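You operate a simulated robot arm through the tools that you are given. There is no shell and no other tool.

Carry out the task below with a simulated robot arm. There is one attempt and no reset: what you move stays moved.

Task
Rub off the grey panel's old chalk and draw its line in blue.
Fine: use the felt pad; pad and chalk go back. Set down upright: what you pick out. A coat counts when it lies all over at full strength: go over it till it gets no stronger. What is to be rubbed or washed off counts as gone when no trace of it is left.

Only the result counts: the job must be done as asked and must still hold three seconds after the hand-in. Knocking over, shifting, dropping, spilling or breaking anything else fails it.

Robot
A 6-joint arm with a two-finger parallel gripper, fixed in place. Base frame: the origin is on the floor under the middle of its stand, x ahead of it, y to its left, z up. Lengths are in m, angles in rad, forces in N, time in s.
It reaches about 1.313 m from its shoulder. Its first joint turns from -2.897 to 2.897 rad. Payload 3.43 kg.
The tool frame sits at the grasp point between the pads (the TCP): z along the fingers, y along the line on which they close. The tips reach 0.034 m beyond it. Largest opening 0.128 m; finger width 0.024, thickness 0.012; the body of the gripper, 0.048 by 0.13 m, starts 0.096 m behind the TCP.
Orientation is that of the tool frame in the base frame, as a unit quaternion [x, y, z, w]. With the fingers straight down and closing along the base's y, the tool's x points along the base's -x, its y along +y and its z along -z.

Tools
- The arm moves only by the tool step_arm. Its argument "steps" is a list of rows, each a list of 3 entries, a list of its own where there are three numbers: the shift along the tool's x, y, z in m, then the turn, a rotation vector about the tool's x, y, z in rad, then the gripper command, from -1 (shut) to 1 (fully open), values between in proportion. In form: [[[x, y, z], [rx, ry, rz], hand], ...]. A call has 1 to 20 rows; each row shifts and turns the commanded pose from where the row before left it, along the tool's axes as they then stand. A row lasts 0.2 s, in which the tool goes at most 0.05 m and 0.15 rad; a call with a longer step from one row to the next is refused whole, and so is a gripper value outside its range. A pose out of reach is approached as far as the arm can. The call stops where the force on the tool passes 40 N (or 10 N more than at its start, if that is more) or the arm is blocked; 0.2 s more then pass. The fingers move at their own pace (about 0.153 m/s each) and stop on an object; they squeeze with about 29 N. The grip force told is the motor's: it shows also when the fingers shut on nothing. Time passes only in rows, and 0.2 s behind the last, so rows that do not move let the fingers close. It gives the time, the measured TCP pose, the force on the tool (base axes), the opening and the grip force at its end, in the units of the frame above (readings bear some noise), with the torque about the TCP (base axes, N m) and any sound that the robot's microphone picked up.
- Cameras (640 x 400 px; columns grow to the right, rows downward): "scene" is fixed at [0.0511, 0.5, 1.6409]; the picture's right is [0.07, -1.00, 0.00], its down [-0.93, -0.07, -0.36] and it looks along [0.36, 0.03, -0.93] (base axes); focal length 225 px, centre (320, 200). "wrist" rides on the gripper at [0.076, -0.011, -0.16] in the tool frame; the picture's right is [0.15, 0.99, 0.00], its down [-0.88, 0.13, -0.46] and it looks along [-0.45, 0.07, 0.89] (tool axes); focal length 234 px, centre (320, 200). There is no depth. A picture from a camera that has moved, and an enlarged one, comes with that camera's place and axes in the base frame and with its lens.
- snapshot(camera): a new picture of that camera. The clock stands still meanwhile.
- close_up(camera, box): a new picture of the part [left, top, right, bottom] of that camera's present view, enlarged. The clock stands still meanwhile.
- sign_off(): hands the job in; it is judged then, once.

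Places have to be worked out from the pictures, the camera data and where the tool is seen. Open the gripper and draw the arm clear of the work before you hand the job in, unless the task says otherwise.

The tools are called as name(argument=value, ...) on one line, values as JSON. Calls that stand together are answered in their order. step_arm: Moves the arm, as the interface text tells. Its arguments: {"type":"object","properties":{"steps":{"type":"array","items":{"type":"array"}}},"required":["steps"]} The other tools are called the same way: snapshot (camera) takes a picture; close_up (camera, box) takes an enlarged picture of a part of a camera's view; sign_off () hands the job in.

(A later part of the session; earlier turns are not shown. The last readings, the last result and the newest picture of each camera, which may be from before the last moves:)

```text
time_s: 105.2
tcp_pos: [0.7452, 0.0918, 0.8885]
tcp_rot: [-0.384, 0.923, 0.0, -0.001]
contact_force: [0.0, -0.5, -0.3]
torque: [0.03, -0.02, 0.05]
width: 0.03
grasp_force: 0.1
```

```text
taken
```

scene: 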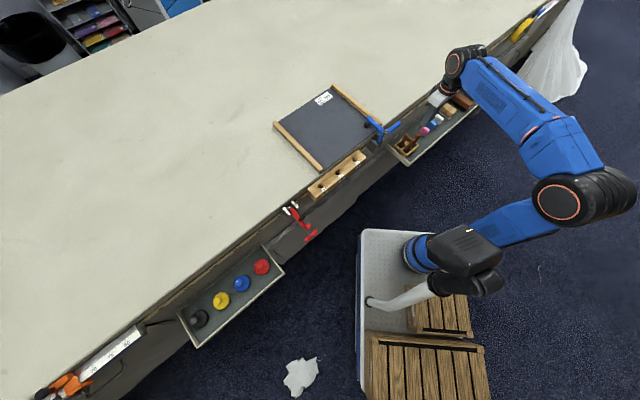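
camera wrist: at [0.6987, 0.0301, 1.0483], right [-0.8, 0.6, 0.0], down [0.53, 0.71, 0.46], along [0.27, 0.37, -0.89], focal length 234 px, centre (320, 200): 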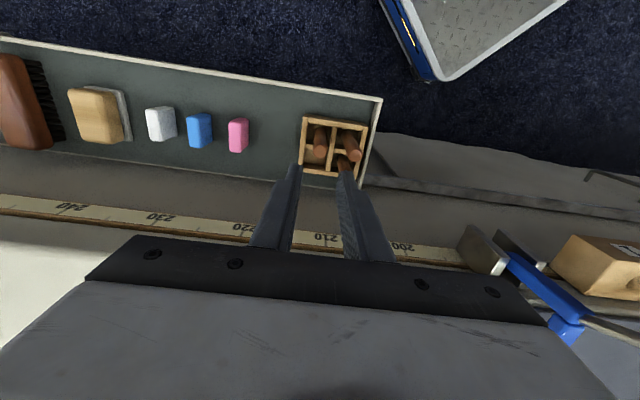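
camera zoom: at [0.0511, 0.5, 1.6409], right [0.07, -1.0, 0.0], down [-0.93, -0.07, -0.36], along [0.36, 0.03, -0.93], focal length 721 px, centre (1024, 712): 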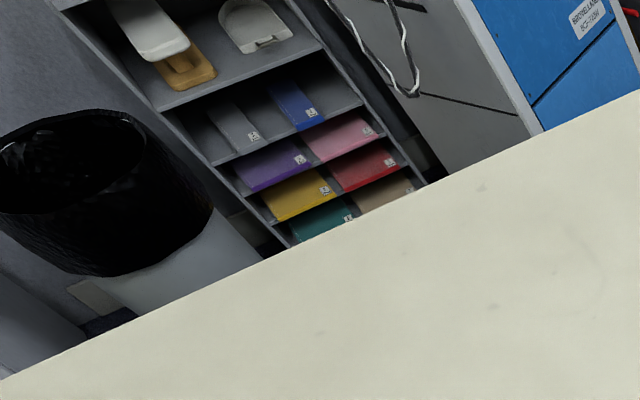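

Let me look at the now unobstructed panel at high magnification for any faint band left by the blue block.

close_up(camera="scene", box=[325, 100, 365, 135])

close_up(camera="scene", box=[270, 80, 390, 175])

close_up(camera="scene", box=[410, 105, 450, 140])

```text
11.43 times, centred on (345, 118) of scene
camera zoom: at [0.0511, 0.5, 1.6409], right [0.07, -1.0, 0.0], down [-0.93, -0.07, -0.36], along [0.36, 0.03, -0.93], focal length 2575 px, centre (34, 1143)
```

zoom: 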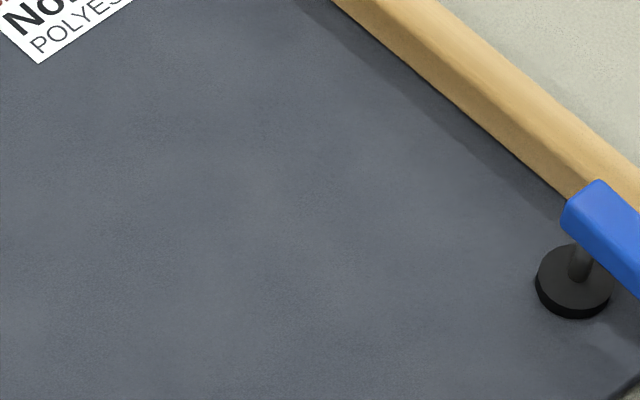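

```text
4.21 times, centred on (330, 128) of scene
camera zoom: at [0.0511, 0.5, 1.6409], right [0.07, -1.0, 0.0], down [-0.93, -0.07, -0.36], along [0.36, 0.03, -0.93], focal length 949 px, centre (278, 505)
```

zoom: 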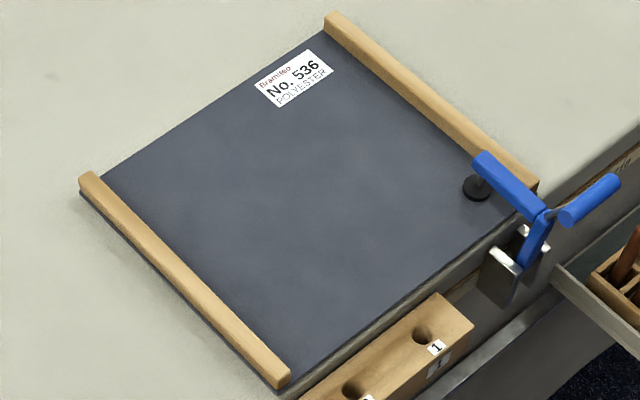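

```text
11.43 times, centred on (430, 122) of scene
camera zoom: at [0.0511, 0.5, 1.6409], right [0.07, -1.0, 0.0], down [-0.93, -0.07, -0.36], along [0.36, 0.03, -0.93], focal length 2575 px, centre (-937, 1086)
```

zoom: 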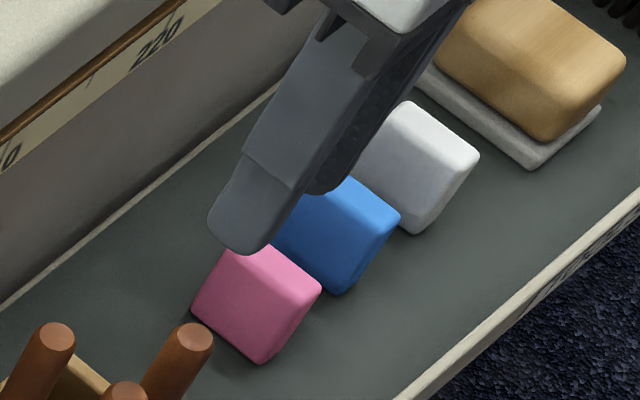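

No band at all. Since the note "set down upright what you pick out" hints at searching among the rods, I check the second rod (B) too: move above it.

step_arm(steps=[[[0.0017, 0.043, 0], [0, 0, 0], -0.55], [[0, 0, 0.04], [0, 0, 0], -0.55], [[0, 0, 0.04], [0, 0, 0], -0.55], [[0, 0, 0], [0, 0, 0], -0.55]])

close_up(camera="wrist", box=[250, 110, 400, 220])

close_up(camera="scene", box=[385, 110, 435, 160])

```text
time_s: 106.2
tcp_pos: [0.7126, 0.1201, 0.8064]
tcp_rot: [-0.383, 0.924, 0.0, 0.0]
contact_force: [-0.1, 0.1, -0.6]
torque: [0.01, -0.02, 0.0]
width: 0.0288
grasp_force: 0.0
```

```text
3.64 times, centred on (325, 165) of wrist
camera zoom: at [0.6661, 0.0585, 0.9672], right [-0.8, 0.6, 0.0], down [0.53, 0.71, 0.46], along [0.27, 0.37, -0.89], focal length 852 px, centre (302, 327)
```

zoom: 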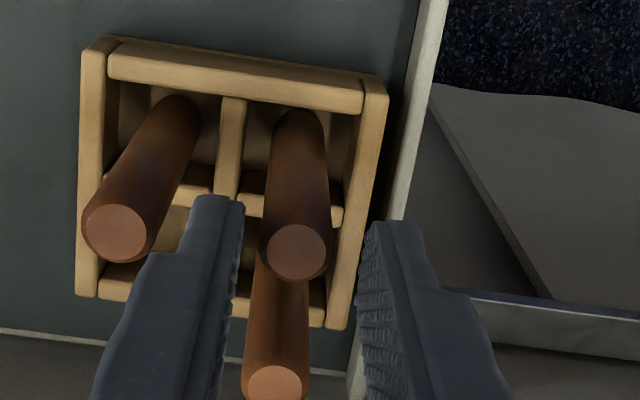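

```text
8.00 times, centred on (410, 135) of scene
camera zoom: at [0.0511, 0.5, 1.6409], right [0.07, -1.0, 0.0], down [-0.93, -0.07, -0.36], along [0.36, 0.03, -0.93], focal length 1803 px, centre (-400, 720)
```

zoom: 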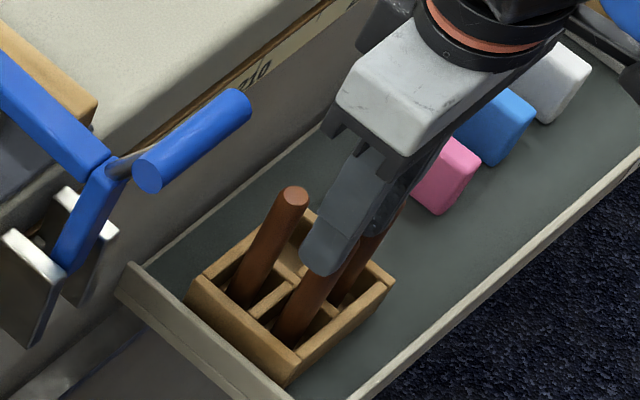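

Rod B is centred; I descend and grip it.

step_arm(steps=[[[0, -0.001, 0.018], [0, 0, 0], -0.55], [[0, 0, 0.018], [0, 0, 0], -0.55], [[0, 0, 0.017], [0, 0, 0], -0.55], [[0, 0, 0], [0, 0, 0], -0.55], [[0, 0, 0], [0, 0, 0], -0.8], [[0, 0, 0], [0, 0, 0], -1], [[0, 0, 0], [0, 0, 0], -1]])

close_up(camera="wrist", box=[250, 110, 400, 220])

```text
time_s: 107.8
tcp_pos: [0.7128, 0.1188, 0.7535]
tcp_rot: [-0.383, 0.924, 0.0, 0.0]
contact_force: [0.1, -0.2, 0.4]
torque: [0.03, 0.02, -0.02]
width: 0.016
grasp_force: 29.1
```

```text
3.64 times, centred on (325, 165) of wrist
camera zoom: at [0.6671, 0.0576, 0.9134], right [-0.8, 0.6, 0.0], down [0.53, 0.71, 0.46], along [0.27, 0.37, -0.89], focal length 852 px, centre (302, 327)
```

zoom: 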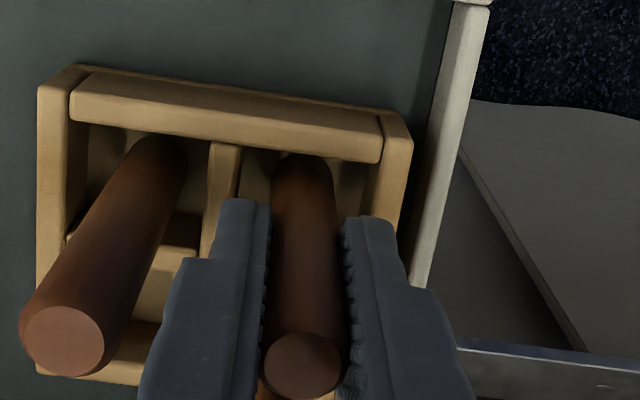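

Gripped at TCP (0.713, 0.119, 0.7535). I lift it and carry it to the open space near the robot and start tilting.

step_arm(steps=[[[0, 0, -0.02], [0, 0, 0], -1], [[0, 0, -0.045], [0, 0, 0], -1], [[0, 0, -0.049], [0, 0, 0], -1], [[0, 0, -0.049], [0, 0, 0], -1], [[0, 0, -0.049], [0, 0, 0], -1], [[0, 0, -0.049], [0, 0, 0], -1], [[0, 0, -0.035], [0, 0, 0], -1], [[0.048, 0, 0], [0, 0, 0], -1], [[0, 0.0453, 0], [0, 0, 0], -1], [[0, 0.0453, 0], [0, 0, 0], -1], [[0, 0.0453, 0], [0, 0, 0], -1], [[0, 0.0453, 0], [0, 0, 0], -1], [[0, 0.0453, 0], [0, 0, 0], -1], [[0, 0.0453, 0], [0, 0, 0], -1], [[0, 0.0453, 0], [0, 0, 0], -1], [[0, 0, 0], [0, 0, 0], -1]])

step_arm(steps=[[[0, 0, 0], [-0.131, 0.0491, 0], -1], [[0, 0, 0], [-0.131, 0.0491, 0], -1], [[0, 0, 0], [-0.131, 0.0491, 0], -1], [[0, 0, 0], [-0.131, 0.0491, 0], -1], [[0, 0, 0], [-0.131, 0.0491, 0], -1], [[0, 0, 0], [-0.131, 0.0491, 0], -1], [[0, 0, 0], [-0.131, 0.0491, 0], -1], [[0, 0, 0], [-0.131, 0.0491, 0], -1], [[0, 0, 0], [-0.131, 0.0491, 0], -1], [[0, 0, 0], [0, 0, 0], -1]])

snapshot(camera="scene")

```text
time_s: 111.2
tcp_pos: [0.4546, 0.3097, 1.0495]
tcp_rot: [-0.382, 0.924, 0.0, 0.0]
contact_force: [0.0, -0.5, -0.5]
torque: [-0.02, 0.02, -0.04]
width: 0.0162
grasp_force: 28.6
```

```text
time_s: 113.4
tcp_pos: [0.4544, 0.3096, 1.051]
tcp_rot: [-0.309, 0.746, 0.431, -0.402]
contact_force: [-0.8, 0.0, -1.4]
torque: [0.0, -0.02, -0.02]
width: 0.0164
grasp_force: 29.3
```

```text
taken
```

scene: 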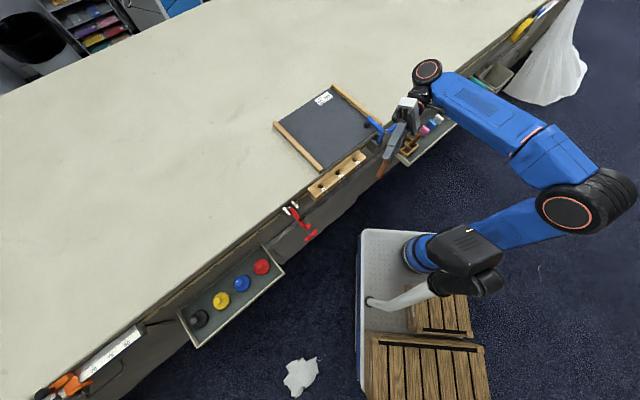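

The rod is tilted about 72° toward the scene camera; I zoom in on its end.

close_up(camera="scene", box=[372, 165, 396, 187])

```text
16.00 times, centred on (384, 176) of scene
camera zoom: at [0.0511, 0.5, 1.6409], right [0.07, -1.0, 0.0], down [-0.93, -0.07, -0.36], along [0.36, 0.03, -0.93], focal length 3605 px, centre (-704, 584)
```

zoom: 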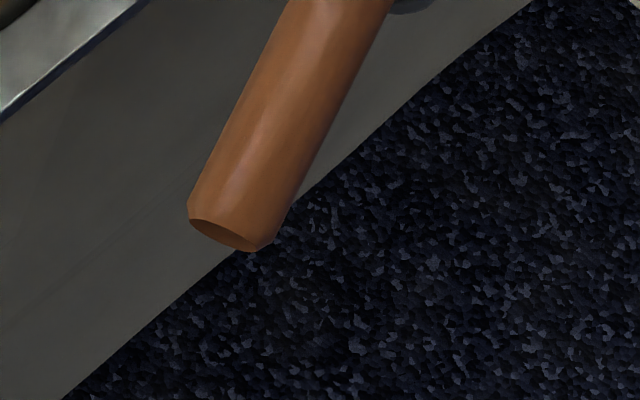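

Rod B's end is plain brown as well, so the rods are just rods. I bring it upright and return it to its cell.

step_arm(steps=[[[0, 0, 0], [0.131, -0.0491, 0], -1], [[0, 0, 0], [0.131, -0.0491, 0], -1], [[0, 0, 0], [0.131, -0.0491, 0], -1], [[0, 0, 0], [0.131, -0.0491, 0], -1], [[0, 0, 0], [0.131, -0.0491, 0], -1], [[0, 0, 0], [0.131, -0.0491, 0], -1], [[0, 0, 0], [0.131, -0.0491, 0], -1], [[0, 0, 0], [0.131, -0.0491, 0], -1], [[0, 0, 0], [0.131, -0.0491, 0], -1], [[0, -0.0453, 0], [0, 0, 0], -1], [[0, -0.0453, 0], [0, 0, 0], -1], [[0, -0.0453, 0], [0, 0, 0], -1], [[0, -0.0453, 0], [0, 0, 0], -1], [[0, -0.0453, 0], [0, 0, 0], -1], [[0, -0.0453, 0], [0, 0, 0], -1], [[0, -0.0453, 0], [0, 0, 0], -1], [[-0.048, 0, 0], [0, 0, 0], -1], [[0, 0, 0], [0, 0, 0], -1]])

snapshot(camera="wrist")

```text
time_s: 117.2
tcp_pos: [0.712, 0.1205, 1.0506]
tcp_rot: [-0.382, 0.924, 0.0, 0.001]
contact_force: [-0.7, -0.1, -0.1]
torque: [-0.02, 0.0, 0.02]
width: 0.0161
grasp_force: 29.4
```

```text
taken
camera wrist: at [0.6653, 0.0592, 1.2102], right [-0.8, 0.6, 0.0], down [0.53, 0.71, 0.46], along [0.27, 0.37, -0.89], focal length 234 px, centre (320, 200)
```

wrist: 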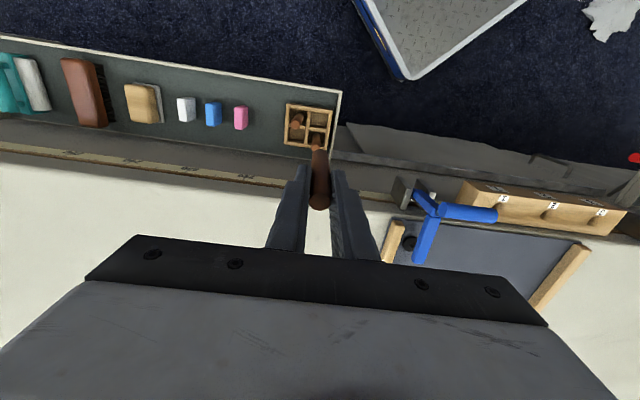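

step_arm(steps=[[[0.0005, -0.0015, 0.045], [0, 0, 0], -1], [[0, 0, 0.045], [0, 0, 0], -1], [[0, 0, 0.045], [0, 0, 0], -1], [[0, 0, 0.045], [0, 0, 0], -1], [[0, 0, 0.045], [0, 0, 0], -1], [[0, 0, 0.022], [0, 0, 0], -1], [[0, 0, 0], [0, 0, 0], -1]])

close_up(camera="wrist", box=[250, 100, 400, 210])

```text
time_s: 118.8
tcp_pos: [0.7138, 0.1195, 0.8029]
tcp_rot: [-0.382, 0.924, 0.0, 0.0]
contact_force: [-0.1, -0.1, -0.4]
torque: [0.04, 0.03, -0.02]
width: 0.0163
grasp_force: 29.1
```

```text
3.64 times, centred on (325, 155) of wrist
camera zoom: at [0.6674, 0.0576, 0.9626], right [-0.8, 0.6, 0.0], down [0.53, 0.71, 0.46], along [0.27, 0.37, -0.89], focal length 852 px, centre (302, 364)
```

zoom: 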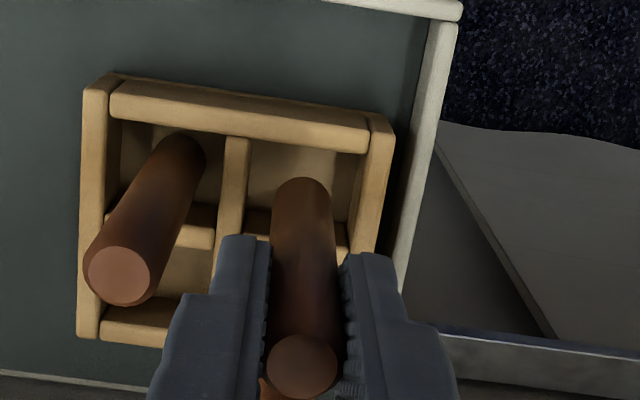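

The rod's end is over its cell; I lower it in to contact.

step_arm(steps=[[[0, 0, 0.015], [0, 0, 0], -1], [[0, 0, 0.015], [0, 0, 0], -1], [[0, 0, 0.012], [0, 0, 0], -1], [[0, 0, 0.002], [0, 0, 0], -1], [[0, 0, 0], [0, 0, 0], -1]])

```text
time_s: 120.0
tcp_pos: [0.7122, 0.1184, 0.7589]
tcp_rot: [-0.382, 0.924, -0.001, 0.002]
contact_force: [2.6, 0.1, 23.1]
torque: [-0.32, -0.56, 0.0]
width: 0.0165
grasp_force: 28.8
```

close_up(camera="wrist", box=[250, 110, 400, 220])

close_up(camera="scene", box=[390, 120, 430, 160])

```text
3.64 times, centred on (325, 165) of wrist
camera zoom: at [0.6666, 0.0567, 0.9193], right [-0.8, 0.6, 0.0], down [0.53, 0.71, 0.46], along [0.27, 0.37, -0.89], focal length 852 px, centre (302, 327)
```

zoom: 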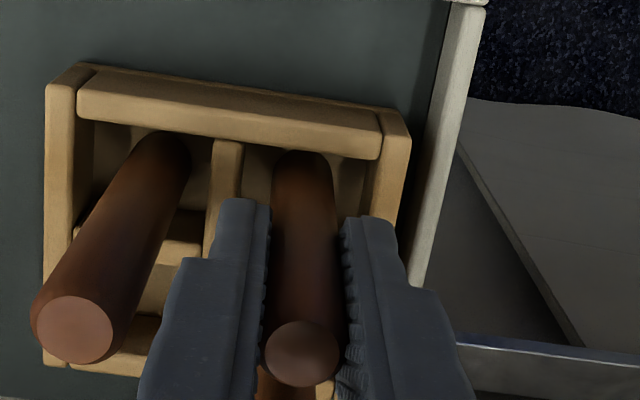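

```text
10.00 times, centred on (410, 140) of scene
camera zoom: at [0.0511, 0.5, 1.6409], right [0.07, -1.0, 0.0], down [-0.93, -0.07, -0.36], along [0.36, 0.03, -0.93], focal length 2253 px, centre (-580, 800)
```

zoom: 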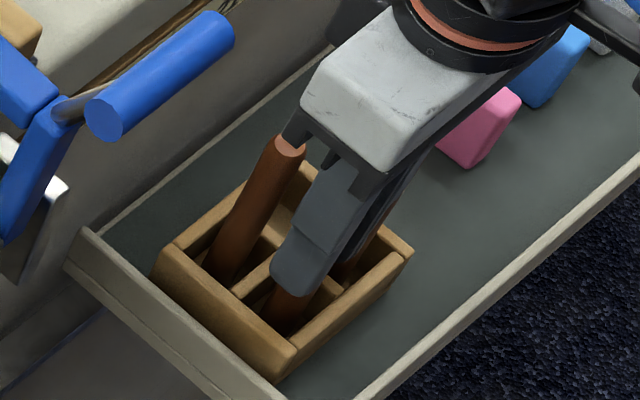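

Seated properly. I relieve the pressure, open, and rise.

step_arm(steps=[[[0, 0, -0.001], [0, 0, 0], -1], [[0, 0, 0], [0, 0, 0], -0.7], [[0, 0, 0], [0, 0, 0], -0.55], [[0, 0, 0], [0, 0, 0], -0.55], [[0, 0, -0.02], [0, 0, 0], -0.55], [[0, 0, -0.03], [0, 0, 0], -0.55], [[0, 0, -0.04], [0, 0, 0], -0.55], [[0, 0, -0.04], [0, 0, 0], -0.55], [[0, 0, 0], [0, 0, 0], -0.55]])

close_up(camera="scene", box=[385, 110, 435, 160])

snapshot(camera="wrist")

```text
time_s: 122.0
tcp_pos: [0.7128, 0.1167, 0.889]
tcp_rot: [-0.383, 0.924, 0.0, 0.0]
contact_force: [-0.1, 0.1, 0.2]
torque: [0.0, -0.03, -0.02]
width: 0.0291
grasp_force: 0.1
```

```text
8.00 times, centred on (410, 135) of scene
camera zoom: at [0.0511, 0.5, 1.6409], right [0.07, -1.0, 0.0], down [-0.93, -0.07, -0.36], along [0.36, 0.03, -0.93], focal length 1803 px, centre (-400, 720)
```

zoom: 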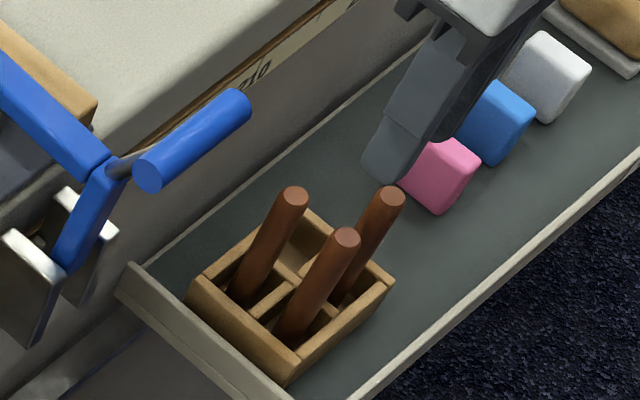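

```text
taken
camera wrist: at [0.6663, 0.0547, 1.0489], right [-0.8, 0.6, 0.0], down [0.53, 0.71, 0.46], along [0.27, 0.37, -0.89], focal length 234 px, centre (320, 200)
```

wrist: 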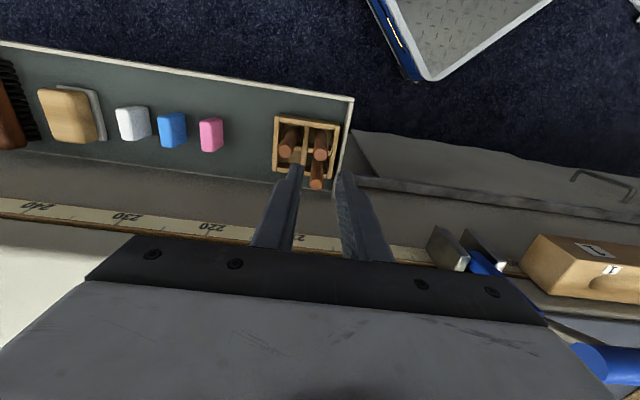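

All rods stand as before. Since white, pink and blue blocks match tailor's chalk (and the old line was white), I'll re-examine the blue block itself, including its underside. I move above it.

step_arm(steps=[[[-0.004, -0.0437, 0], [0, 0, 0], -0.3], [[-0.004, -0.0437, 0], [0, 0, 0], -0.3], [[-0.004, -0.0437, 0], [0, 0, 0], -0.3], [[-0.004, -0.0437, 0], [0, 0, 0], -0.3], [[-0.004, -0.0437, 0], [0, 0, 0], -0.3], [[0, 0, 0.04], [0, 0, 0], -0.3], [[0, 0, 0.04], [0, 0, 0], -0.3], [[0, 0, 0.035], [0, 0, 0], -0.3], [[0, 0, 0], [0, 0, 0], -0.3]])

close_up(camera="wrist", box=[230, 100, 410, 230])

```text
time_s: 124.0
tcp_pos: [0.8809, -0.0222, 0.7731]
tcp_rot: [-0.383, 0.924, 0.0, 0.0]
contact_force: [0.3, -0.6, -0.1]
torque: [0.0, 0.01, 0.02]
width: 0.0448
grasp_force: 0.0
```

```text
3.08 times, centred on (320, 165) of wrist
camera zoom: at [0.8352, -0.0839, 0.9328], right [-0.8, 0.6, 0.0], down [0.53, 0.71, 0.46], along [0.27, 0.37, -0.89], focal length 720 px, centre (320, 308)
```

zoom: 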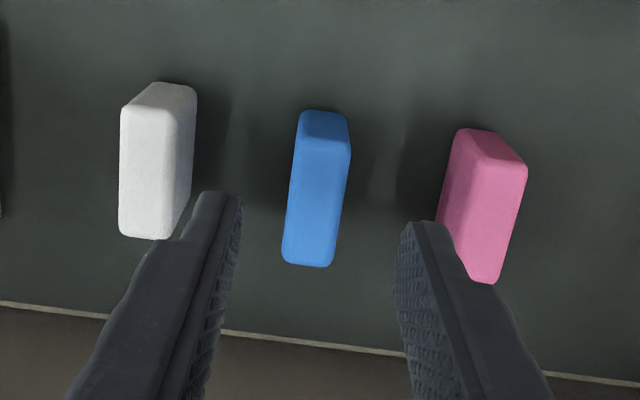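

Centred on the blue block again. I descend and grip.

step_arm(steps=[[[0, 0, 0.015], [0, 0, 0], -0.3], [[0, 0, 0.015], [0, 0, 0], -0.3], [[0, 0, 0.015], [0, 0, 0], -0.3], [[0, 0, 0.0125], [0, 0, 0], -0.3], [[0, 0, 0], [0, 0, 0], -0.3], [[0, 0, 0], [0, 0, 0], -0.6], [[0, 0, 0], [0, 0, 0], -0.8], [[0, 0, 0], [0, 0, 0], -1], [[0, 0, 0], [0, 0, 0], -1]])

close_up(camera="wrist", box=[230, 100, 410, 230])

```text
time_s: 126.0
tcp_pos: [0.8827, -0.021, 0.7162]
tcp_rot: [-0.382, 0.924, 0.0, 0.001]
contact_force: [-0.2, 1.6, 1.6]
torque: [0.01, 0.02, -0.03]
width: 0.0174
grasp_force: 28.9
```

```text
3.08 times, centred on (320, 165) of wrist
camera zoom: at [0.8355, -0.0833, 0.8773], right [-0.8, 0.6, 0.0], down [0.53, 0.71, 0.46], along [0.27, 0.37, -0.89], focal length 720 px, centre (320, 308)
```

zoom: 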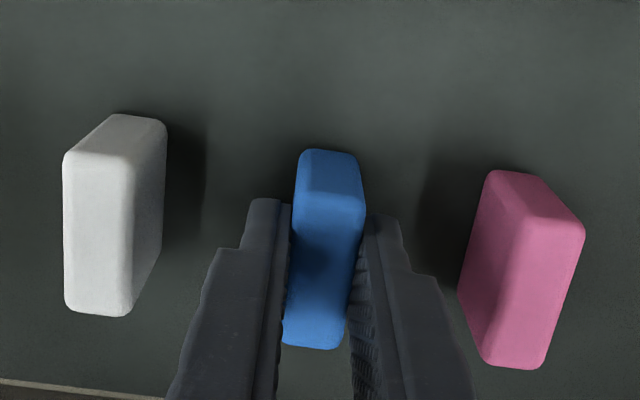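

Gripped at TCP (0.882, -0.022, 0.716). I carry it to the open space near the robot to view its underside.

step_arm(steps=[[[0, 0, -0.02], [0, 0, 0], -1], [[0, 0, -0.045], [0, 0, 0], -1], [[0, 0, -0.045], [0, 0, 0], -1], [[0, 0, -0.045], [0, 0, 0], -1], [[0, 0, -0.045], [0, 0, 0], -1], [[0, 0, -0.045], [0, 0, 0], -1], [[0, 0, -0.045], [0, 0, 0], -1], [[0, 0, -0.045], [0, 0, 0], -1], [[0.00566, 0.04467, 0], [0, 0, 0], -1], [[0.00566, 0.04467, 0], [0, 0, 0], -1], [[0.00566, 0.04467, 0], [0, 0, 0], -1], [[0.00566, 0.04467, 0], [0, 0, 0], -1], [[0.00566, 0.04467, 0], [0, 0, 0], -1], [[0.00566, 0.04467, 0], [0, 0, 0], -1], [[0.00566, 0.04467, 0], [0, 0, 0], -1], [[0.00566, 0.04467, 0], [0, 0, 0], -1], [[0.00566, 0.04467, 0], [0, 0, 0], -1], [[0.00566, 0.04467, 0], [0, 0, 0], -1], [[0.00566, 0.04467, 0], [0, 0, 0], -1], [[0.00566, 0.04467, 0], [0, 0, 0], -1]])

step_arm(steps=[[[0, 0, 0], [-0.131, 0.0491, 0], -1], [[0, 0, 0], [-0.131, 0.0491, 0], -1], [[0, 0, 0], [-0.131, 0.0491, 0], -1], [[0, 0, 0], [-0.131, 0.0491, 0], -1], [[0, 0, 0], [-0.131, 0.0491, 0], -1], [[0, 0, 0], [-0.131, 0.0491, 0], -1], [[0, 0, 0], [-0.131, 0.0491, 0], -1], [[0, 0, 0], [-0.131, 0.0491, 0], -1], [[0, 0, 0], [-0.131, 0.0491, 0], -1], [[0, 0, 0], [0, 0, 0], -1]])

close_up(camera="scene", box=[365, 140, 415, 190])

```text
time_s: 130.2
tcp_pos: [0.4506, 0.3099, 1.0512]
tcp_rot: [-0.383, 0.924, 0.0, 0.0]
contact_force: [-0.2, -0.5, -0.6]
torque: [0.0, -0.02, 0.03]
width: 0.017
grasp_force: 28.5
```

```text
time_s: 132.4
tcp_pos: [0.4533, 0.3098, 1.0522]
tcp_rot: [-0.31, 0.746, 0.431, -0.402]
contact_force: [0.5, -0.4, 0.4]
torque: [-0.02, -0.03, -0.01]
width: 0.0171
grasp_force: 29.0
```

```text
8.00 times, centred on (390, 165) of scene
camera zoom: at [0.0511, 0.5, 1.6409], right [0.07, -1.0, 0.0], down [-0.93, -0.07, -0.36], along [0.36, 0.03, -0.93], focal length 1803 px, centre (-240, 480)
```

zoom: 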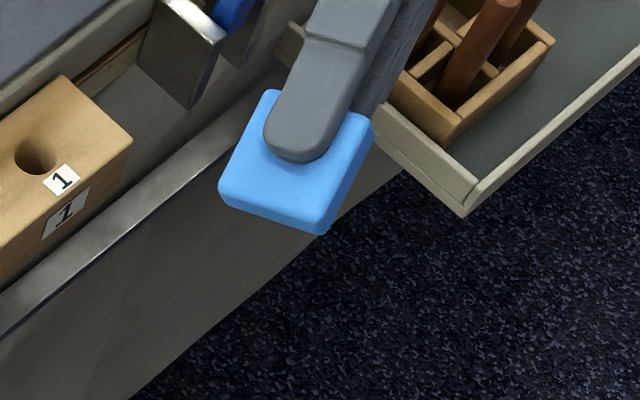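

The block is a uniform blue tile — typical tailor's chalk with no special end. I'll return to the panel and test again with different pressure and more passes; first back upright and over the line.

step_arm(steps=[[[0, 0, 0], [0.131, -0.0491, 0], -1], [[0, 0, 0], [0.131, -0.0491, 0], -1], [[0, 0, 0], [0.131, -0.0491, 0], -1], [[0, 0, 0], [0.131, -0.0491, 0], -1], [[0, 0, 0], [0.131, -0.0491, 0], -1], [[0, 0, 0], [0.131, -0.0491, 0], -1], [[0, 0, 0], [0.131, -0.0491, 0], -1], [[0, 0, 0], [0.131, -0.0491, 0], -1], [[0, 0, 0], [0.131, -0.0491, 0], -1], [[-0.0411, -0.01285, 0], [0, 0, 0], -1], [[-0.0411, -0.01285, 0], [0, 0, 0], -1], [[-0.0411, -0.01285, 0], [0, 0, 0], -1], [[-0.0411, -0.01285, 0], [0, 0, 0], -1], [[-0.0411, -0.01285, 0], [0, 0, 0], -1], [[-0.0411, -0.01285, 0], [0, 0, 0], -1], [[0, 0, 0.045], [0, 0, 0], -1], [[0, 0, 0.045], [0, 0, 0], -1], [[0, 0, 0], [0, 0, 0], -1]])

close_up(camera="scene", box=[310, 80, 370, 135])

```text
time_s: 136.2
tcp_pos: [0.6841, 0.4289, 0.9636]
tcp_rot: [-0.383, 0.924, 0.0, 0.001]
contact_force: [0.4, -0.1, -0.6]
torque: [-0.03, 0.01, -0.04]
width: 0.017
grasp_force: 29.0
```

```text
7.27 times, centred on (340, 108) of scene
camera zoom: at [0.0511, 0.5, 1.6409], right [0.07, -1.0, 0.0], down [-0.93, -0.07, -0.36], along [0.36, 0.03, -0.93], focal length 1639 px, centre (174, 873)
```

zoom: 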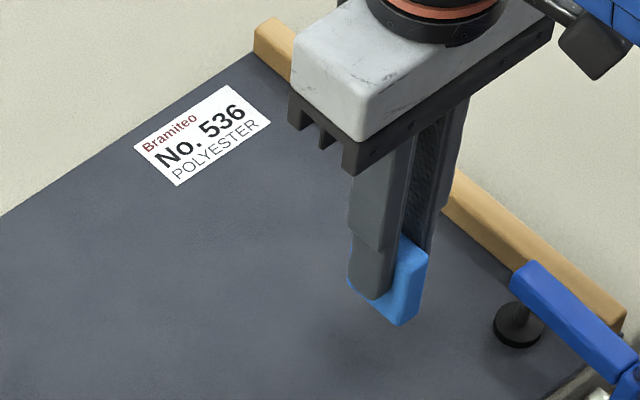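

Back above the near end of the line. I lower to contact again in small steps.

step_arm(steps=[[[0, 0, 0.012], [0, 0, 0], -1], [[0, 0, 0.006], [0, 0, 0], -1], [[0, 0, 0.003], [0, 0, 0], -1], [[0, 0, 0.002], [0, 0, 0], -1], [[0, 0, 0], [0, 0, 0], -1]])

```text
time_s: 137.4
tcp_pos: [0.6824, 0.428, 0.9393]
tcp_rot: [-0.382, 0.924, -0.001, 0.0]
contact_force: [-0.1, -0.4, -0.5]
torque: [-0.02, -0.02, 0.0]
width: 0.017
grasp_force: 29.0
```

step_arm(steps=[[[0, 0, 0.001], [0, 0, 0], -1], [[0, 0, 0.001], [0, 0, 0], -1], [[0, 0, 0.0007], [0, 0, 0], -1], [[0, 0, 0], [0, 0, 0], -1]])

```text
time_s: 138.4
tcp_pos: [0.6829, 0.428, 0.9373]
tcp_rot: [-0.382, 0.924, 0.001, 0.001]
contact_force: [5.0, -0.8, 27.7]
torque: [-0.05, -0.2, 0.0]
width: 0.0171
grasp_force: 29.1
```

Contact at 28 N; I use this firm pressure for a test of two strokes over the line.

step_arm(steps=[[[-0.011, 0, 0], [0, 0, 0], -1], [[-0.011, 0, 0.0001], [0, 0, 0], -1], [[-0.011, 0, 0.0001], [0, 0, 0], -1], [[-0.011, 0, 0.0001], [0, 0, 0], -1], [[-0.011, 0, 0.0001], [0, 0, 0], -1], [[-0.009, 0, 0.0001], [0, 0, 0], -1], [[0.009, 0, 0], [0, 0, 0], -1], [[0.011, 0, 0], [0, 0, 0], -1], [[0.011, 0, 0], [0, 0, 0], -1], [[0.011, 0, 0], [0, 0, 0], -1], [[0.011, 0, -0.0001], [0, 0, 0], -1], [[0.011, 0, -0.0001], [0, 0, 0], -1], [[-0.011, 0, 0], [0, 0, 0], -1], [[-0.011, 0, 0], [0, 0, 0], -1], [[-0.011, 0, 0.0001], [0, 0, 0], -1], [[-0.011, 0, 0.0001], [0, 0, 0], -1], [[-0.011, 0, 0.0001], [0, 0, 0], -1], [[-0.009, 0, 0.0001], [0, 0, 0], -1]])

close_up(camera="scene", box=[310, 80, 370, 135])

close_up(camera="wrist", box=[220, 60, 420, 200])

```text
time_s: 142.2
tcp_pos: [0.7281, 0.4758, 0.9357]
tcp_rot: [-0.383, 0.924, -0.001, 0.0]
contact_force: [-0.7, -0.7, 1.1]
torque: [0.0, -0.01, 0.01]
width: 0.017
grasp_force: 28.7
```

```text
7.27 times, centred on (340, 108) of scene
camera zoom: at [0.0511, 0.5, 1.6409], right [0.07, -1.0, 0.0], down [-0.93, -0.07, -0.36], along [0.36, 0.03, -0.93], focal length 1639 px, centre (174, 873)
```

zoom: 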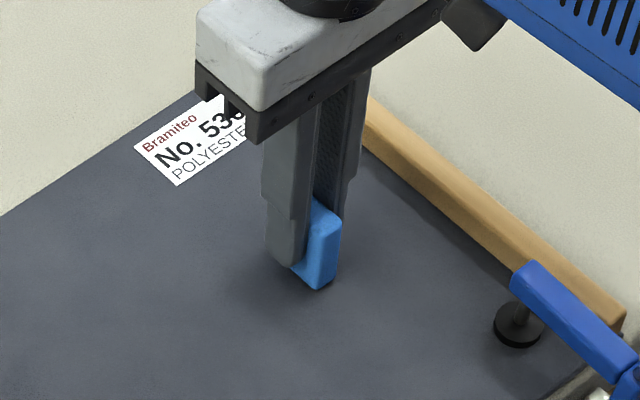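

```text
2.86 times, centred on (320, 130) of wrist
camera zoom: at [0.6819, 0.413, 1.0955], right [-0.8, 0.6, 0.0], down [0.53, 0.71, 0.46], along [0.27, 0.37, -0.89], focal length 669 px, centre (320, 400)
```

zoom: 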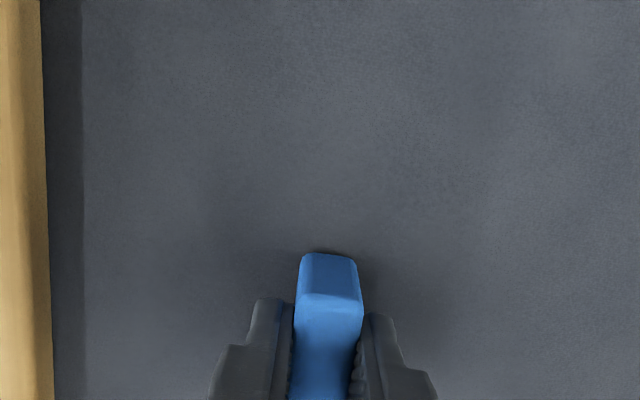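

Still no mark from the flat face. Tailor's chalk draws with its edge, so I tilt the block by ~0.3 rad to use its bottom edge and try again: first lift a little and tilt.

step_arm(steps=[[[0, 0, -0.01], [0, 0, 0], -1], [[0, 0, 0], [0, 0.15, 0], -1], [[0, 0, 0], [0, 0.15, 0], -1], [[0, 0, 0], [0, 0, 0], -1]])

close_up(camera="scene", box=[310, 80, 370, 135])

```text
time_s: 143.2
tcp_pos: [0.7284, 0.4745, 0.9459]
tcp_rot: [-0.379, 0.913, -0.057, -0.138]
contact_force: [0.2, 0.0, -1.3]
torque: [0.01, -0.05, -0.02]
width: 0.0173
grasp_force: 29.1
```

```text
7.27 times, centred on (340, 108) of scene
camera zoom: at [0.0511, 0.5, 1.6409], right [0.07, -1.0, 0.0], down [-0.93, -0.07, -0.36], along [0.36, 0.03, -0.93], focal length 1639 px, centre (174, 873)
```

zoom: 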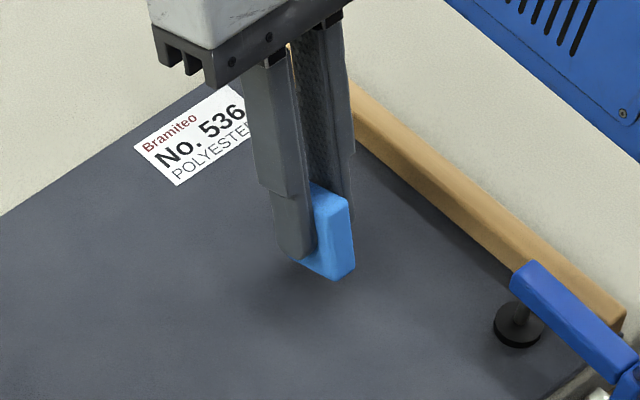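

Now tilted with the far bottom edge lowest. I lower to contact.

step_arm(steps=[[[-0.0009, 0, 0.0029], [0, 0, 0], -1], [[-0.0003, 0, 0.001], [0, 0, 0], -1], [[-0.0003, 0, 0.001], [0, 0, 0], -1], [[0, 0, 0], [0, 0, 0], -1]])

```text
time_s: 144.2
tcp_pos: [0.7283, 0.4731, 0.9406]
tcp_rot: [-0.378, 0.914, -0.057, -0.138]
contact_force: [0.3, 0.9, 0.0]
torque: [0.02, -0.05, -0.02]
width: 0.0169
grasp_force: 29.1
```

step_arm(steps=[[[-0.0003, 0, 0.001], [0, 0, 0], -1], [[-0.0003, 0, 0.001], [0, 0, 0], -1], [[0, 0, 0], [0, 0, 0], -1]])

```text
time_s: 145.0
tcp_pos: [0.7274, 0.4732, 0.9397]
tcp_rot: [-0.379, 0.914, -0.056, -0.136]
contact_force: [0.8, 3.5, 24.3]
torque: [0.29, -0.21, 0.02]
width: 0.0171
grasp_force: 29.0
```

Contact. I drag along the line toward the near end and look.

step_arm(steps=[[[0.0106, 0, 0.003], [0, 0, 0], -1], [[0.0105, 0, 0.00315], [0, 0, 0], -1], [[0.0105, 0, 0.00315], [0, 0, 0], -1], [[0.0105, 0, 0.00315], [0, 0, 0], -1], [[0.0105, 0, 0.00315], [0, 0, 0], -1], [[0.0105, 0, 0.00315], [0, 0, 0], -1], [[0, 0, 0], [0, 0, 0], -1]])

close_up(camera="scene", box=[310, 80, 370, 135])

```text
time_s: 146.6
tcp_pos: [0.6813, 0.4286, 0.9392]
tcp_rot: [-0.379, 0.913, -0.058, -0.138]
contact_force: [0.3, 0.6, 0.1]
torque: [0.0, 0.02, 0.02]
width: 0.017
grasp_force: 29.1
```

```text
7.27 times, centred on (340, 108) of scene
camera zoom: at [0.0511, 0.5, 1.6409], right [0.07, -1.0, 0.0], down [-0.93, -0.07, -0.36], along [0.36, 0.03, -0.93], focal length 1639 px, centre (174, 873)
```

zoom: 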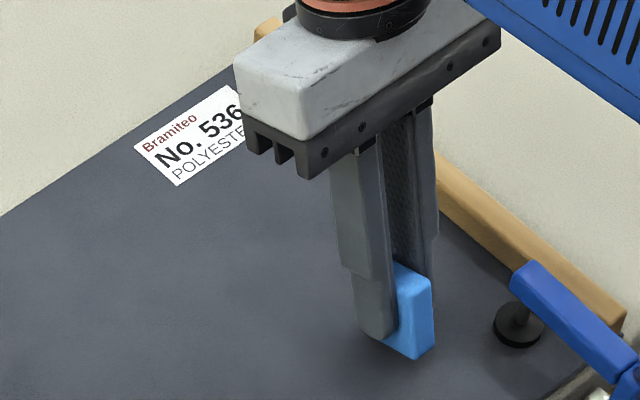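

The edge leaves nothing either, so this block is not what marks. I straighten up, lift, and head back to the tray; on the way I'll look into the bin and further around.

step_arm(steps=[[[0.006, 0, -0.019], [0, 0, 0], -1], [[0.012, 0, -0.038], [0, 0, 0], -1], [[0, 0, 0], [0, -0.15, 0], -1], [[0, 0, 0], [0, -0.15, 0], -1], [[0, 0, -0.045], [0, 0, 0], -1], [[0, 0, 0], [0, 0, 0], -1]])

close_up(camera="scene", box=[310, 80, 380, 140])

close_up(camera="scene", box=[455, 50, 525, 110])

```text
time_s: 148.0
tcp_pos: [0.6825, 0.4257, 1.0423]
tcp_rot: [-0.383, 0.924, 0.0, 0.001]
contact_force: [0.8, 0.3, -1.6]
torque: [0.02, -0.01, -0.01]
width: 0.0171
grasp_force: 29.4
out of reach, approached as far as the arm can: row 2
```

```text
6.67 times, centred on (345, 110) of scene
camera zoom: at [0.0511, 0.5, 1.6409], right [0.07, -1.0, 0.0], down [-0.93, -0.07, -0.36], along [0.36, 0.03, -0.93], focal length 1502 px, centre (153, 800)
```

zoom: 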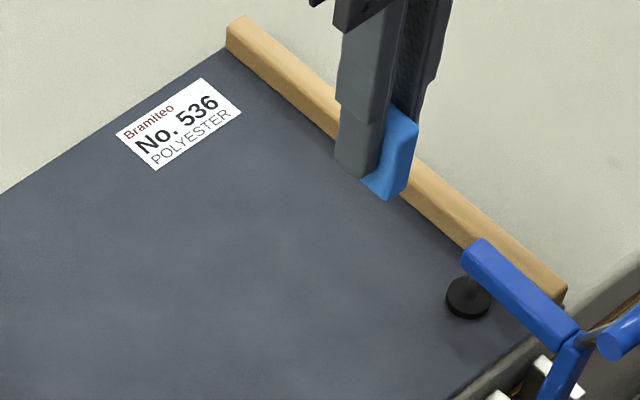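

```text
6.67 times, centred on (490, 80) of scene
camera zoom: at [0.0511, 0.5, 1.6409], right [0.07, -1.0, 0.0], down [-0.93, -0.07, -0.36], along [0.36, 0.03, -0.93], focal length 1502 px, centre (-813, 1000)
```

zoom: 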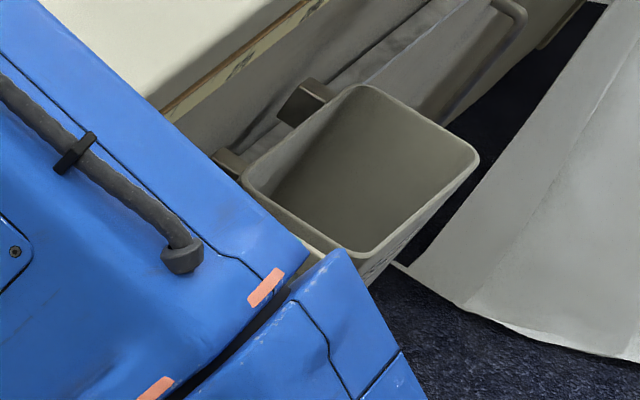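

The panel is still plain. I return the blue block to above its place and look down, including towards the bin.

step_arm(steps=[[[0, -0.045, 0], [0, 0, 0], -1], [[0, -0.045, 0], [0, 0, 0], -1], [[0, -0.045, 0], [0, 0, 0], -1], [[0, -0.045, 0], [0, 0, 0], -1], [[0.02507, -0.03966, 0], [0, 0, 0], -1], [[0.02507, -0.03966, 0], [0, 0, 0], -1], [[0.02507, -0.03966, 0], [0, 0, 0], -1], [[0.02507, -0.03966, 0], [0, 0, 0], -1], [[0.02507, -0.03966, 0], [0, 0, 0], -1], [[0.02507, -0.03966, 0], [0, 0, 0], -1], [[0.02507, -0.03966, 0], [0, 0, 0], -1], [[0, 0, 0], [0, 0, 0], -1]])

snapshot(camera="wrist")

close_up(camera="wrist", box=[0, 20, 130, 150])

```text
time_s: 150.6
tcp_pos: [0.8829, -0.0227, 1.0406]
tcp_rot: [-0.383, 0.924, 0.0, 0.0]
contact_force: [0.2, 0.3, -0.1]
torque: [-0.02, -0.02, 0.0]
width: 0.0171
grasp_force: 29.0
```

```text
taken
camera wrist: at [0.8354, -0.0847, 1.2004], right [-0.8, 0.6, 0.0], down [0.53, 0.71, 0.46], along [0.27, 0.37, -0.89], focal length 234 px, centre (320, 200)
```

wrist: 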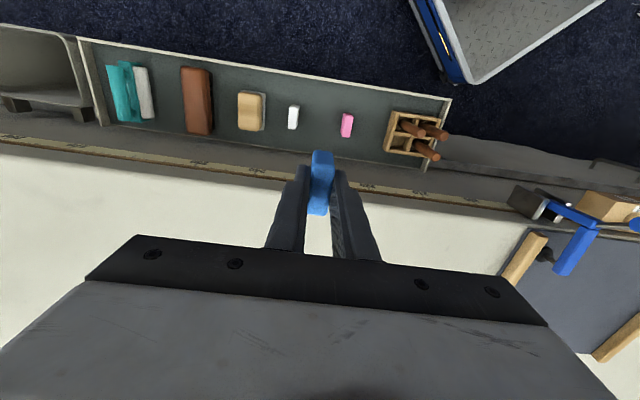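

```text
3.08 times, centred on (65, 85) of wrist
camera zoom: at [0.8354, -0.0847, 1.2004], right [-0.8, 0.6, 0.0], down [0.53, 0.71, 0.46], along [0.27, 0.37, -0.89], focal length 720 px, centre (1105, 554)
```

zoom: 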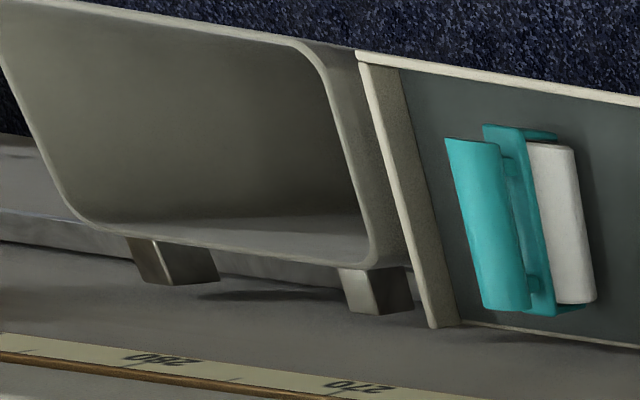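

I put the blue block back down on its spot.

step_arm(steps=[[[0, 0, 0.045], [0, 0, 0], -1], [[0, 0, 0.045], [0, 0, 0], -1], [[0, 0, 0.045], [0, 0, 0], -1], [[0, 0, 0.045], [0, 0, 0], -1], [[0, 0, 0.045], [0, 0, 0], -1], [[0, 0, 0.045], [0, 0, 0], -1], [[0, 0, 0.035], [0, 0, 0], -1], [[0, 0, 0.01], [0, 0, 0], -1], [[0, 0, 0.004], [0, 0, 0], -1], [[0, 0, 0.002], [0, 0, 0], -1], [[0, 0, 0], [0, 0, 0], -1]])

```text
time_s: 153.0
tcp_pos: [0.8819, -0.0214, 0.7189]
tcp_rot: [-0.383, 0.924, 0.0, 0.001]
contact_force: [0.2, 0.4, -0.8]
torque: [0.0, 0.0, 0.0]
width: 0.0169
grasp_force: 28.6
```

step_arm(steps=[[[0, 0, 0.0015], [0, 0, 0], -1], [[0, 0, 0.001], [0, 0, 0], -1], [[0, 0, 0.001], [0, 0, 0], -1], [[0, 0, 0], [0, 0, 0], -1]])

```text
time_s: 154.0
tcp_pos: [0.8803, -0.022, 0.716]
tcp_rot: [-0.383, 0.924, 0.0, 0.0]
contact_force: [-0.5, -0.6, -0.4]
torque: [-0.02, 0.03, 0.0]
width: 0.0171
grasp_force: 28.8
```

step_arm(steps=[[[0, 0, 0.0008], [0, 0, 0], -1], [[0, 0, 0.0006], [0, 0, 0], -1], [[0, 0, 0], [0, 0, 0], -1]])

```text
time_s: 154.8
tcp_pos: [0.8801, -0.0218, 0.7144]
tcp_rot: [-0.383, 0.924, 0.0, 0.0]
contact_force: [-0.5, 0.3, -0.6]
torque: [0.03, -0.02, 0.01]
width: 0.0168
grasp_force: 28.8
```

step_arm(steps=[[[0, 0, 0.0008], [0, 0, 0], -1], [[0, 0, 0.0006], [0, 0, 0], -1], [[0, 0, 0], [0, 0, 0], -1]])

```text
time_s: 155.6
tcp_pos: [0.8811, -0.0213, 0.7153]
tcp_rot: [-0.383, 0.924, 0.0, 0.0]
contact_force: [-0.7, 0.5, 0.9]
torque: [-0.05, 0.06, 0.03]
width: 0.017
grasp_force: 29.4
```

step_arm(steps=[[[0, 0, 0.0006], [0, 0, 0], -1], [[0, 0, 0], [0, 0, 0], -1]])

```text
time_s: 156.2
tcp_pos: [0.8808, -0.0214, 0.7135]
tcp_rot: [-0.383, 0.924, 0.0, 0.001]
contact_force: [0.3, -1.9, 18.1]
torque: [-0.34, 0.28, 0.02]
width: 0.0169
grasp_force: 29.1
```

Contact. I ease, release and rise.

step_arm(steps=[[[0, 0, -0.0007], [0, 0, 0], -1], [[0, 0, 0], [0, 0, 0], -0.6], [[0, 0, 0], [0, 0, 0], -0.4], [[0, 0, 0], [0, 0, 0], -0.3], [[0, 0, 0], [0, 0, 0], -0.3], [[0, 0, -0.02], [0, 0, 0], -0.3], [[0, 0, -0.03], [0, 0, 0], -0.3], [[0, 0, -0.04], [0, 0, 0], -0.3], [[0, 0, -0.045], [0, 0, 0], -0.3], [[0, 0, -0.045], [0, 0, 0], -0.3], [[0, 0, 0], [0, 0, 0], -0.3]])

snapshot(camera="wrist")

close_up(camera="scene", box=[380, 85, 470, 165])

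```text
time_s: 158.6
tcp_pos: [0.8804, -0.0217, 0.8918]
tcp_rot: [-0.383, 0.924, 0.001, 0.0]
contact_force: [-0.5, -0.9, -0.1]
torque: [-0.01, -0.01, -0.01]
width: 0.0449
grasp_force: 0.1
```

```text
taken
camera wrist: at [0.8356, -0.0838, 1.0515], right [-0.8, 0.6, 0.0], down [0.53, 0.71, 0.46], along [0.27, 0.37, -0.89], focal length 234 px, centre (320, 200)
```

wrist: 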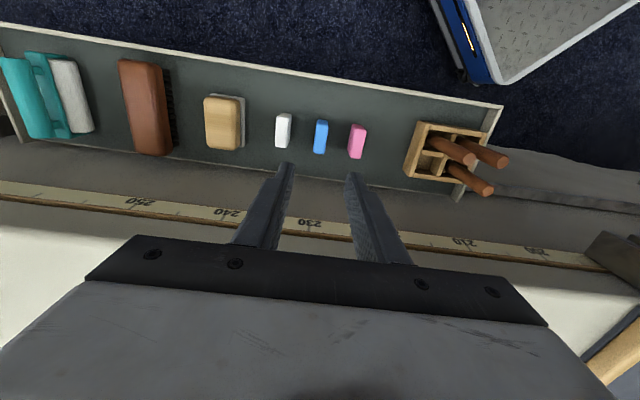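

```text
5.00 times, centred on (425, 125) of scene
camera zoom: at [0.0511, 0.5, 1.6409], right [0.07, -1.0, 0.0], down [-0.93, -0.07, -0.36], along [0.36, 0.03, -0.93], focal length 1127 px, centre (-205, 575)
```

zoom: 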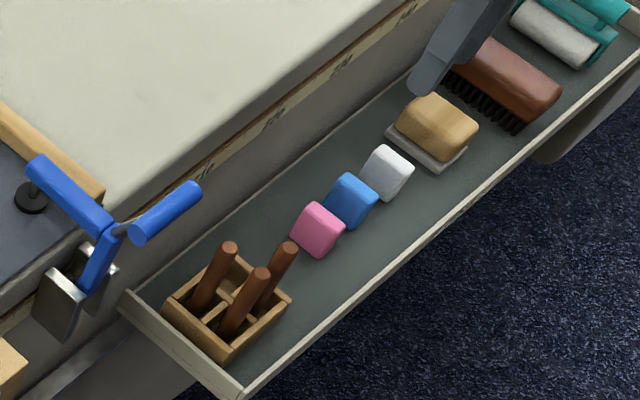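

All items are as they were. I go back over the panel with the empty gripper for a very close inspection of the whole panel surface, looking for residue or a faint guide line.

step_arm(steps=[[[0, 0, -0.045], [0, 0, 0], -0.3], [[0, 0, -0.045], [0, 0, 0], -0.3], [[0, 0, -0.02], [0, 0, 0], -0.3], [[-0.018, 0.041, 0], [0, 0, 0], -0.3], [[-0.018, 0.041, 0], [0, 0, 0], -0.3], [[-0.018, 0.041, 0], [0, 0, 0], -0.3], [[-0.018, 0.041, 0], [0, 0, 0], -0.3], [[-0.018, 0.041, 0], [0, 0, 0], -0.3], [[-0.018, 0.041, 0], [0, 0, 0], -0.3], [[-0.018, 0.041, 0], [0, 0, 0], -0.3], [[-0.02, 0.041, 0], [0, 0, 0], -0.3], [[-0.024, 0.041, 0], [0, 0, 0], -0.3], [[-0.025, 0.041, 0], [0, 0, 0], -0.3], [[-0.025, 0.041, 0], [0, 0, 0], -0.3], [[-0.024, 0.02, 0], [0, 0, 0], -0.3], [[0, 0, 0], [0, 0, 0], -0.3]])

snapshot(camera="wrist")

```text
time_s: 162.0
tcp_pos: [0.7172, 0.484, 1.0021]
tcp_rot: [-0.383, 0.924, 0.0, 0.0]
contact_force: [-0.3, -0.6, -0.2]
torque: [0.02, -0.01, -0.02]
width: 0.0448
grasp_force: 0.1
```

```text
taken
camera wrist: at [0.6702, 0.4222, 1.1612], right [-0.8, 0.6, 0.0], down [0.53, 0.71, 0.46], along [0.27, 0.37, -0.89], focal length 234 px, centre (320, 200)
```

wrist: 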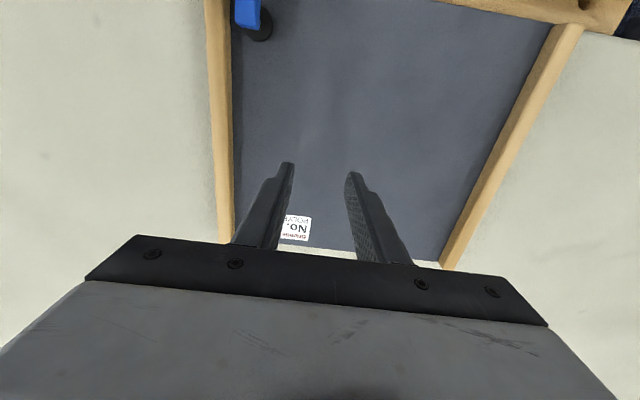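

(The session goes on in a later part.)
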